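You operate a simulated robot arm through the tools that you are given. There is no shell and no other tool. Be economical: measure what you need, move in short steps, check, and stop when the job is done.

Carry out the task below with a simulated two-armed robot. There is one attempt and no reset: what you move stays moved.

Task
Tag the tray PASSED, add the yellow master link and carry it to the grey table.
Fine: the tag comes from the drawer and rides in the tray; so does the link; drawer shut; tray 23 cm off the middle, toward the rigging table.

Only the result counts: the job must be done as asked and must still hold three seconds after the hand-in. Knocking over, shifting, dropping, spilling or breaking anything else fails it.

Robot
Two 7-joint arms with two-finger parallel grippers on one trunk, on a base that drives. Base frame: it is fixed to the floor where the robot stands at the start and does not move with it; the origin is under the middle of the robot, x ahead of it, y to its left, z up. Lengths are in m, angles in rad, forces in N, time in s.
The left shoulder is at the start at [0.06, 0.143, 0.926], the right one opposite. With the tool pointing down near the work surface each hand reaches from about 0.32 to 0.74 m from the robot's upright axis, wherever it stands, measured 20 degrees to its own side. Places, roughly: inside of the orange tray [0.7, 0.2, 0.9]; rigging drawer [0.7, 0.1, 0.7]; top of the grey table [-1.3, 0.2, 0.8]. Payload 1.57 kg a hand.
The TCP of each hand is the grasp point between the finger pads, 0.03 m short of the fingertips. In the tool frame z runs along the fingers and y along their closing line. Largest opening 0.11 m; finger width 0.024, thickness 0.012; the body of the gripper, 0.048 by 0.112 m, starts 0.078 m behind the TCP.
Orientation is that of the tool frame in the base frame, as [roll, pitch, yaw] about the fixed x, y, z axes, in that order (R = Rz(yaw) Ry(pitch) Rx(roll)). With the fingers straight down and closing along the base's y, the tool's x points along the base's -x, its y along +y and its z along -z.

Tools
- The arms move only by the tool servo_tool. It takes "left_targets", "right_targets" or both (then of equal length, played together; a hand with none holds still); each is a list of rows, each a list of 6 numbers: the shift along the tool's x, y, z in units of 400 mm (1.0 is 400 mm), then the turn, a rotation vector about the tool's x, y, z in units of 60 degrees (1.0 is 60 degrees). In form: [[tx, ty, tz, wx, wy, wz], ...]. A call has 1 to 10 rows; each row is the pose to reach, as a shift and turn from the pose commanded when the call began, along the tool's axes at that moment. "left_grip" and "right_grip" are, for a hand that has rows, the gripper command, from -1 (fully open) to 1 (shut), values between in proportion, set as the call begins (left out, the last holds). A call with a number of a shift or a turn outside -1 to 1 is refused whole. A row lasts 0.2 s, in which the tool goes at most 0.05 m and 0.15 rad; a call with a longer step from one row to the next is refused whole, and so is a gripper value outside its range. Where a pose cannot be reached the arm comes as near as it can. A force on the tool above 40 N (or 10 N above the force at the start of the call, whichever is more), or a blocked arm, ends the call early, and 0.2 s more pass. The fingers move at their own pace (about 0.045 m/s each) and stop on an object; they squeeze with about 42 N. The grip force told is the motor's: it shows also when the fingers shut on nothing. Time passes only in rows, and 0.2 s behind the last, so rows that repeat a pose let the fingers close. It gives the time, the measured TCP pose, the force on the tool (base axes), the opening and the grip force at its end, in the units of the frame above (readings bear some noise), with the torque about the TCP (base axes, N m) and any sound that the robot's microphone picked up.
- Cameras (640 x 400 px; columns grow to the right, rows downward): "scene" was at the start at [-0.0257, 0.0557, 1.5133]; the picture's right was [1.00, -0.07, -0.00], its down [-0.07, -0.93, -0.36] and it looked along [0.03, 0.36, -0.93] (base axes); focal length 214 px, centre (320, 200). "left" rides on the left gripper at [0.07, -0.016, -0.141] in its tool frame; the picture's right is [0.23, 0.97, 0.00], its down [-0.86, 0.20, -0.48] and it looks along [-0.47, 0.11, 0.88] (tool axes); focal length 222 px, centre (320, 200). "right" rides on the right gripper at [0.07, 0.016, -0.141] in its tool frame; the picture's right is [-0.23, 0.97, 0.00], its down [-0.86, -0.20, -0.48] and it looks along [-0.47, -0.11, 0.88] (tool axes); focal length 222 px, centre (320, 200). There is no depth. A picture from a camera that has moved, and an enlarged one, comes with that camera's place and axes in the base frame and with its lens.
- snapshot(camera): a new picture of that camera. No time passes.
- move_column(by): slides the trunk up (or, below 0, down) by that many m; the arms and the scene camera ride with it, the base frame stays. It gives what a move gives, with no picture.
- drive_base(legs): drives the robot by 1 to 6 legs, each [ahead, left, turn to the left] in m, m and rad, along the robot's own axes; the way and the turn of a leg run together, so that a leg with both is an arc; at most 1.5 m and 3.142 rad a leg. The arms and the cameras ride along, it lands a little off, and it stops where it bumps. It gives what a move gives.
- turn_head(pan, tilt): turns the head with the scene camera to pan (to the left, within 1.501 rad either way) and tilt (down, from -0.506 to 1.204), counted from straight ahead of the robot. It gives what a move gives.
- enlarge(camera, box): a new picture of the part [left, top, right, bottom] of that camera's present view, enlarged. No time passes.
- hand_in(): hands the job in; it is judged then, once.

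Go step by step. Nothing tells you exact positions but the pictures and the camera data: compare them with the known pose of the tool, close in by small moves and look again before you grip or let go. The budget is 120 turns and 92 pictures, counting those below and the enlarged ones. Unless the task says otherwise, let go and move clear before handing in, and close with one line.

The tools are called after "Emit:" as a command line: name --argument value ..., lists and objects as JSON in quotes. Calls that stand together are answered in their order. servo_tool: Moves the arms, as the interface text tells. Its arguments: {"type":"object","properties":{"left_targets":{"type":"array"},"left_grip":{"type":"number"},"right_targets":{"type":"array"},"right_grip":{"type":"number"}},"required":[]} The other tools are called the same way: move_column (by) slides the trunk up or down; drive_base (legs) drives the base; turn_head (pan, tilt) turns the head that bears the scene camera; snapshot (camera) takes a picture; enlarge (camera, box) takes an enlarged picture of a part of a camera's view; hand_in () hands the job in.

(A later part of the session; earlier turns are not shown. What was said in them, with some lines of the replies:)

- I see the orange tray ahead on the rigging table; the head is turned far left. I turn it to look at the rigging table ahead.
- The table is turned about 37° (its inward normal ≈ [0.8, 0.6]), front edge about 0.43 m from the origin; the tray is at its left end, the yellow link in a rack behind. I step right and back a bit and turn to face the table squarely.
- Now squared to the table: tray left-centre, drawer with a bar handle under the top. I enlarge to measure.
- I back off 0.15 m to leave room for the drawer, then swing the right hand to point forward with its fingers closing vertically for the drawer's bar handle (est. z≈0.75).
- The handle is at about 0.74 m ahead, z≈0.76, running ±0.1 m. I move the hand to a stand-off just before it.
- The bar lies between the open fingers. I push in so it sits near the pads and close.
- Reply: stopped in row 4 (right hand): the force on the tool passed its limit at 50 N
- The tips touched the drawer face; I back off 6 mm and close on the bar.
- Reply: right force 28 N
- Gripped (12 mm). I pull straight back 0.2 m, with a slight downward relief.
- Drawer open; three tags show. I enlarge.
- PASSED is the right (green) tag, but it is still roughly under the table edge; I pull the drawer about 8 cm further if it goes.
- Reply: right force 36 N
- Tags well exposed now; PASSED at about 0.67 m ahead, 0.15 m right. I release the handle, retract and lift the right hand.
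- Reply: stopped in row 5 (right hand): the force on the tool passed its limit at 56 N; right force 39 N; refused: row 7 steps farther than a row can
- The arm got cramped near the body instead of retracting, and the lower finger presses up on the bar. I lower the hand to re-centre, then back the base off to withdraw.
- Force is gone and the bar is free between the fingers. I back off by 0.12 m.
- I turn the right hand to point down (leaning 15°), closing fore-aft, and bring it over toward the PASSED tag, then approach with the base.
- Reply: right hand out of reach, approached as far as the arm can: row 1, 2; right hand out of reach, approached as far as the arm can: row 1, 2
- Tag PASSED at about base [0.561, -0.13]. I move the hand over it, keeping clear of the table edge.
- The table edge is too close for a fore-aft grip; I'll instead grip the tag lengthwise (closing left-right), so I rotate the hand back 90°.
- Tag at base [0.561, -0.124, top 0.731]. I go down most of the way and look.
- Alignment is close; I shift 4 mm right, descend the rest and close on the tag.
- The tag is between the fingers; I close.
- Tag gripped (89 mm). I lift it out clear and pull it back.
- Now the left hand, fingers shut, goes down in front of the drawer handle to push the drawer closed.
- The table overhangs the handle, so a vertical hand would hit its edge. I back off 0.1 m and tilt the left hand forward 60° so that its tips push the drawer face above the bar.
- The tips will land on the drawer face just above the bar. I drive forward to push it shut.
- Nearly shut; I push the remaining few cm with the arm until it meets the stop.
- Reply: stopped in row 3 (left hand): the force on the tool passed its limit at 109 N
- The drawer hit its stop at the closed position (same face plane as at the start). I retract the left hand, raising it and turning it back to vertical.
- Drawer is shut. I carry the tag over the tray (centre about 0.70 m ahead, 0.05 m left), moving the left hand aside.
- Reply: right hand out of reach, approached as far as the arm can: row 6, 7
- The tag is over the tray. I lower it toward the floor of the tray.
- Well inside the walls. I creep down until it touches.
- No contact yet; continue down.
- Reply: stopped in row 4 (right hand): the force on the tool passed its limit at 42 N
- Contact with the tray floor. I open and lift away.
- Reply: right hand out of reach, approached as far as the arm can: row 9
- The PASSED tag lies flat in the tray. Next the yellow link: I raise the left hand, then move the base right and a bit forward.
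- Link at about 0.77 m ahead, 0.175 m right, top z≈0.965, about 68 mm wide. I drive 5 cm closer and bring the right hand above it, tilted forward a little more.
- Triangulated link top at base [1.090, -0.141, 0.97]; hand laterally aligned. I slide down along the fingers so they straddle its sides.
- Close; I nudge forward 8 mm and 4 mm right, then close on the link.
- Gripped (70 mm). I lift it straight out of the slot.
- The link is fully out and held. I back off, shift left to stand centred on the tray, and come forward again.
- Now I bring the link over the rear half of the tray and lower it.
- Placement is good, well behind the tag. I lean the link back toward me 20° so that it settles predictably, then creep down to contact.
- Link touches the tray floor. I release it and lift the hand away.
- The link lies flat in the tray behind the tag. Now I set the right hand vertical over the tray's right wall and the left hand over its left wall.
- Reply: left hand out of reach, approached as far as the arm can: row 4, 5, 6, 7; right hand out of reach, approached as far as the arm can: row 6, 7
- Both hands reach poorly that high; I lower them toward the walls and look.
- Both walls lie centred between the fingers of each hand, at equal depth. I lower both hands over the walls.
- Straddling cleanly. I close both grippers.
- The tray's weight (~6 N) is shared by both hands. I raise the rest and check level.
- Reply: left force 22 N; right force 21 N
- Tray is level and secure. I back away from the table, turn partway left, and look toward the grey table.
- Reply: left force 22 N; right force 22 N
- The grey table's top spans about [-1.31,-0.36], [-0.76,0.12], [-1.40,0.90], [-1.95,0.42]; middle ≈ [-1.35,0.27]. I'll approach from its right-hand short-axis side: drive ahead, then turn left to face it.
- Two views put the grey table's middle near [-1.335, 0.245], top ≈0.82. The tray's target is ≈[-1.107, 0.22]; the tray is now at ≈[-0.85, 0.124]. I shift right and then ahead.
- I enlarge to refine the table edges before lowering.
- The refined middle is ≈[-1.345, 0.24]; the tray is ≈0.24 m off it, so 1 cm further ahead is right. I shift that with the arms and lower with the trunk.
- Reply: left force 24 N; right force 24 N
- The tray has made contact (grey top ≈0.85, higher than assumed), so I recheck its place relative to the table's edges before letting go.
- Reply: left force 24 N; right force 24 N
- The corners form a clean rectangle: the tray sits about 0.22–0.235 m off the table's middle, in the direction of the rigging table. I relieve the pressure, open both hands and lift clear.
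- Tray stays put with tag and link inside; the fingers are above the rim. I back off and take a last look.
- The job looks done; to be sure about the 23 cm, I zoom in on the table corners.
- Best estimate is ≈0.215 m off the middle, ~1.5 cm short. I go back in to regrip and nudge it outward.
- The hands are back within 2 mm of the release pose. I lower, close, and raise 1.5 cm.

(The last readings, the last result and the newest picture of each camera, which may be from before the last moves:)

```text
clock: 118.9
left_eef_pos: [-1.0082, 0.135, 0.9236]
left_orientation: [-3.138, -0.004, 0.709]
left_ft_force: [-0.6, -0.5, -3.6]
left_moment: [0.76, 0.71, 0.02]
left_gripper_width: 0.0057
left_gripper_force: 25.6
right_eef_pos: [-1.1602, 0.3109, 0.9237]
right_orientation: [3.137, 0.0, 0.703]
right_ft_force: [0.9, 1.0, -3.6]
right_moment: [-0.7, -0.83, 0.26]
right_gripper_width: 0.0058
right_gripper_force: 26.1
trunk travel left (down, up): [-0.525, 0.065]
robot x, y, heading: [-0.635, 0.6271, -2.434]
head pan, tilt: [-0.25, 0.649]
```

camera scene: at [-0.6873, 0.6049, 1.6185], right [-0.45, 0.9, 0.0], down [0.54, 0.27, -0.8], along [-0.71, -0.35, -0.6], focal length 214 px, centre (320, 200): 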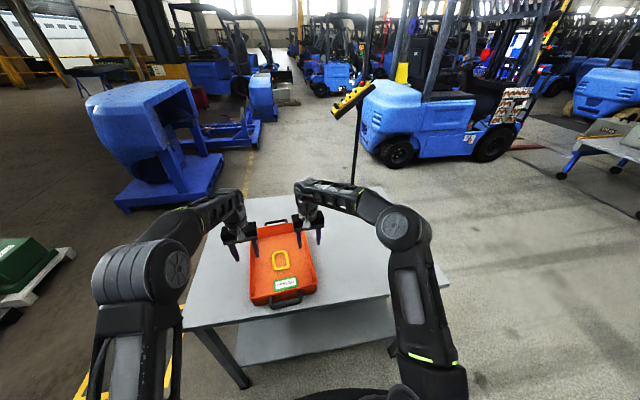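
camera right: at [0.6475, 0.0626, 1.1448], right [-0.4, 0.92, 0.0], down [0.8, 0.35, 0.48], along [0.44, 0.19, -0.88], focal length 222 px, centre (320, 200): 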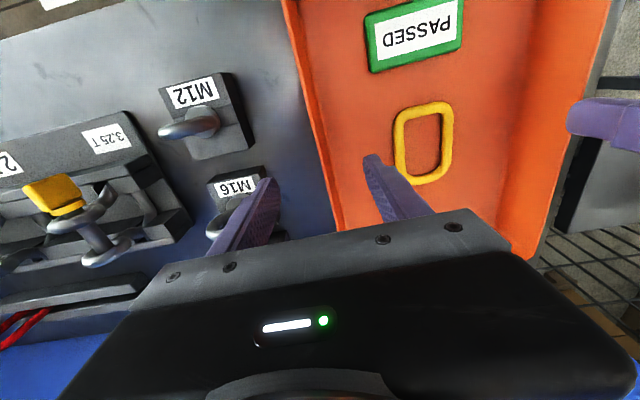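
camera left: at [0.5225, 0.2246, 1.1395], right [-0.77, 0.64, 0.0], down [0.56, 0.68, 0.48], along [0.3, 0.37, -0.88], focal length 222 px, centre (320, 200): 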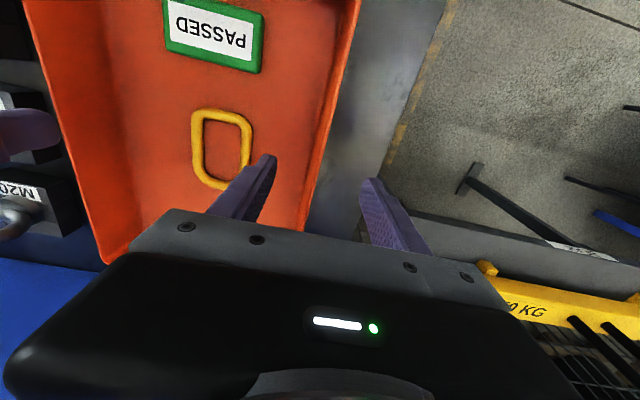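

Shifted 1.7 cm as intended. I lower it, open and raise the hands.

Emit:
move_column --by -0.016

Emit:
servo_tool --left_targets '[[0, 0, 0, 0, 0, 0], [0, 0, 0, 0, 0, 0], [0, 0, 0, 0, 0, 0], [0, 0, 0, 0, 0, 0]]' --right_targets '[[0, 0, 0, 0, 0, 0], [0, 0, 0, 0, 0, 0], [0, 0, 0, 0, 0, 0], [0, 0, 0, 0, 0, 0]]' --left_grip -0.1 --right_grip -0.1

Emit:
move_column --by 0.08

Emit:
drive_base --legs '[[-0.25, 0, 0]]'

Emit:
snapshot --camera "scene"

Emit:
enlarge --camera "scene" --box '[180, 170, 340, 270]'

```text
clock: 119.6
left_eef_pos: [-1.007, 0.1357, 0.9086]
left_orientation: [-3.137, -0.001, 0.709]
left_ft_force: [-0.4, -1.4, 1.2]
left_moment: [0.34, 1.24, 0.05]
left_gripper_width: 0.006
left_gripper_force: 25.7
right_eef_pos: [-1.1611, 0.3105, 0.9084]
right_orientation: [3.138, 0.003, 0.701]
right_ft_force: [-0.6, 0.8, 2.8]
right_moment: [-1.23, -0.17, 0.18]
right_gripper_width: 0.006
right_gripper_force: 26.0
trunk travel left (down, up): [-0.509, 0.081]
robot x, y, heading: [-0.6327, 0.6267, -2.432]
head pan, tilt: [-0.25, 0.649]
```

```text
clock: 120.6
left_eef_pos: [-1.0064, 0.1357, 0.9083]
left_orientation: [-3.139, -0.004, 0.706]
left_ft_force: [0.2, -0.2, 0.0]
left_moment: [-0.02, -0.03, 0.0]
left_gripper_width: 0.0605
left_gripper_force: 0.1
right_eef_pos: [-1.1612, 0.3108, 0.9082]
right_orientation: [3.137, 0.002, 0.702]
right_ft_force: [0.0, -0.8, 0.0]
right_moment: [-0.01, 0.01, -0.01]
right_gripper_width: 0.0604
right_gripper_force: 0.0
trunk travel left (down, up): [-0.509, 0.081]
robot x, y, heading: [-0.6337, 0.6266, -2.431]
head pan, tilt: [-0.25, 0.649]
```

```text
clock: 121.7
left_eef_pos: [-1.006, 0.1365, 0.9863]
left_orientation: [-3.137, -0.003, 0.709]
left_ft_force: [1.2, 0.6, -0.1]
left_moment: [0.01, -0.01, 0.01]
left_gripper_width: 0.0603
left_gripper_force: 0.0
right_eef_pos: [-1.1612, 0.3111, 0.9874]
right_orientation: [3.137, -0.001, 0.701]
right_ft_force: [-0.7, 0.4, -0.5]
right_moment: [-0.02, 0.0, -0.04]
right_gripper_width: 0.0606
right_gripper_force: 0.2
trunk travel left (down, up): [-0.589, 0.001]
robot x, y, heading: [-0.6324, 0.6252, -2.435]
head pan, tilt: [-0.25, 0.649]
```

```text
clock: 123.5
left_eef_pos: [-0.8176, 0.2993, 0.9889]
left_orientation: [-3.138, -0.001, 0.709]
left_ft_force: [0.2, 0.0, -0.8]
left_moment: [-0.03, 0.03, 0.0]
left_gripper_width: 0.0606
left_gripper_force: 0.0
right_eef_pos: [-0.9709, 0.4746, 0.9889]
right_orientation: [3.137, 0.001, 0.703]
right_ft_force: [0.9, -0.4, 0.1]
right_moment: [-0.06, 0.0, 0.05]
right_gripper_width: 0.0606
right_gripper_force: 0.1
trunk travel left (down, up): [-0.589, 0.001]
robot x, y, heading: [-0.4452, 0.7877, -2.427]
head pan, tilt: [-0.25, 0.649]
```

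```text
6 pictures are left
camera scene: at [-0.4973, 0.7685, 1.6177], right [-0.45, 0.9, 0.0], down [0.54, 0.27, -0.8], along [-0.71, -0.35, -0.6], focal length 214 px, centre (320, 200)
```

scene: 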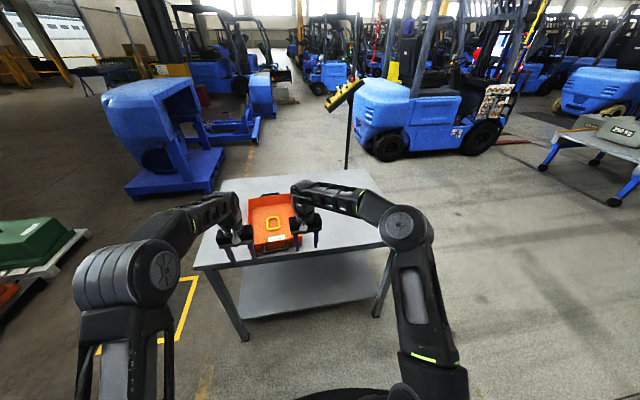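

```text
4.00 times, centred on (260, 220) of scene
camera zoom: at [-0.4973, 0.7685, 1.6177], right [-0.45, 0.9, 0.0], down [0.54, 0.27, -0.8], along [-0.71, -0.35, -0.6], focal length 858 px, centre (560, 120)
```

zoom: 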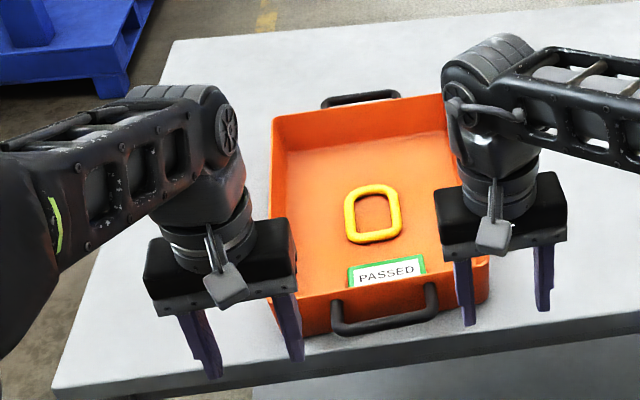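

The tray stands on the grey table about 0.226 m off its middle toward the rigging table, with the PASSED tag and yellow link lying in it. The drawer is shut and both hands are clear, so I hand in.

Emit:
hand_in

```text
The job is handed in.
```

The tray is on the grey table, about 23 cm off the middle toward the rigging table. The PASSED tag from the drawer and the yellow master link are lying in it, and the drawer is shut.
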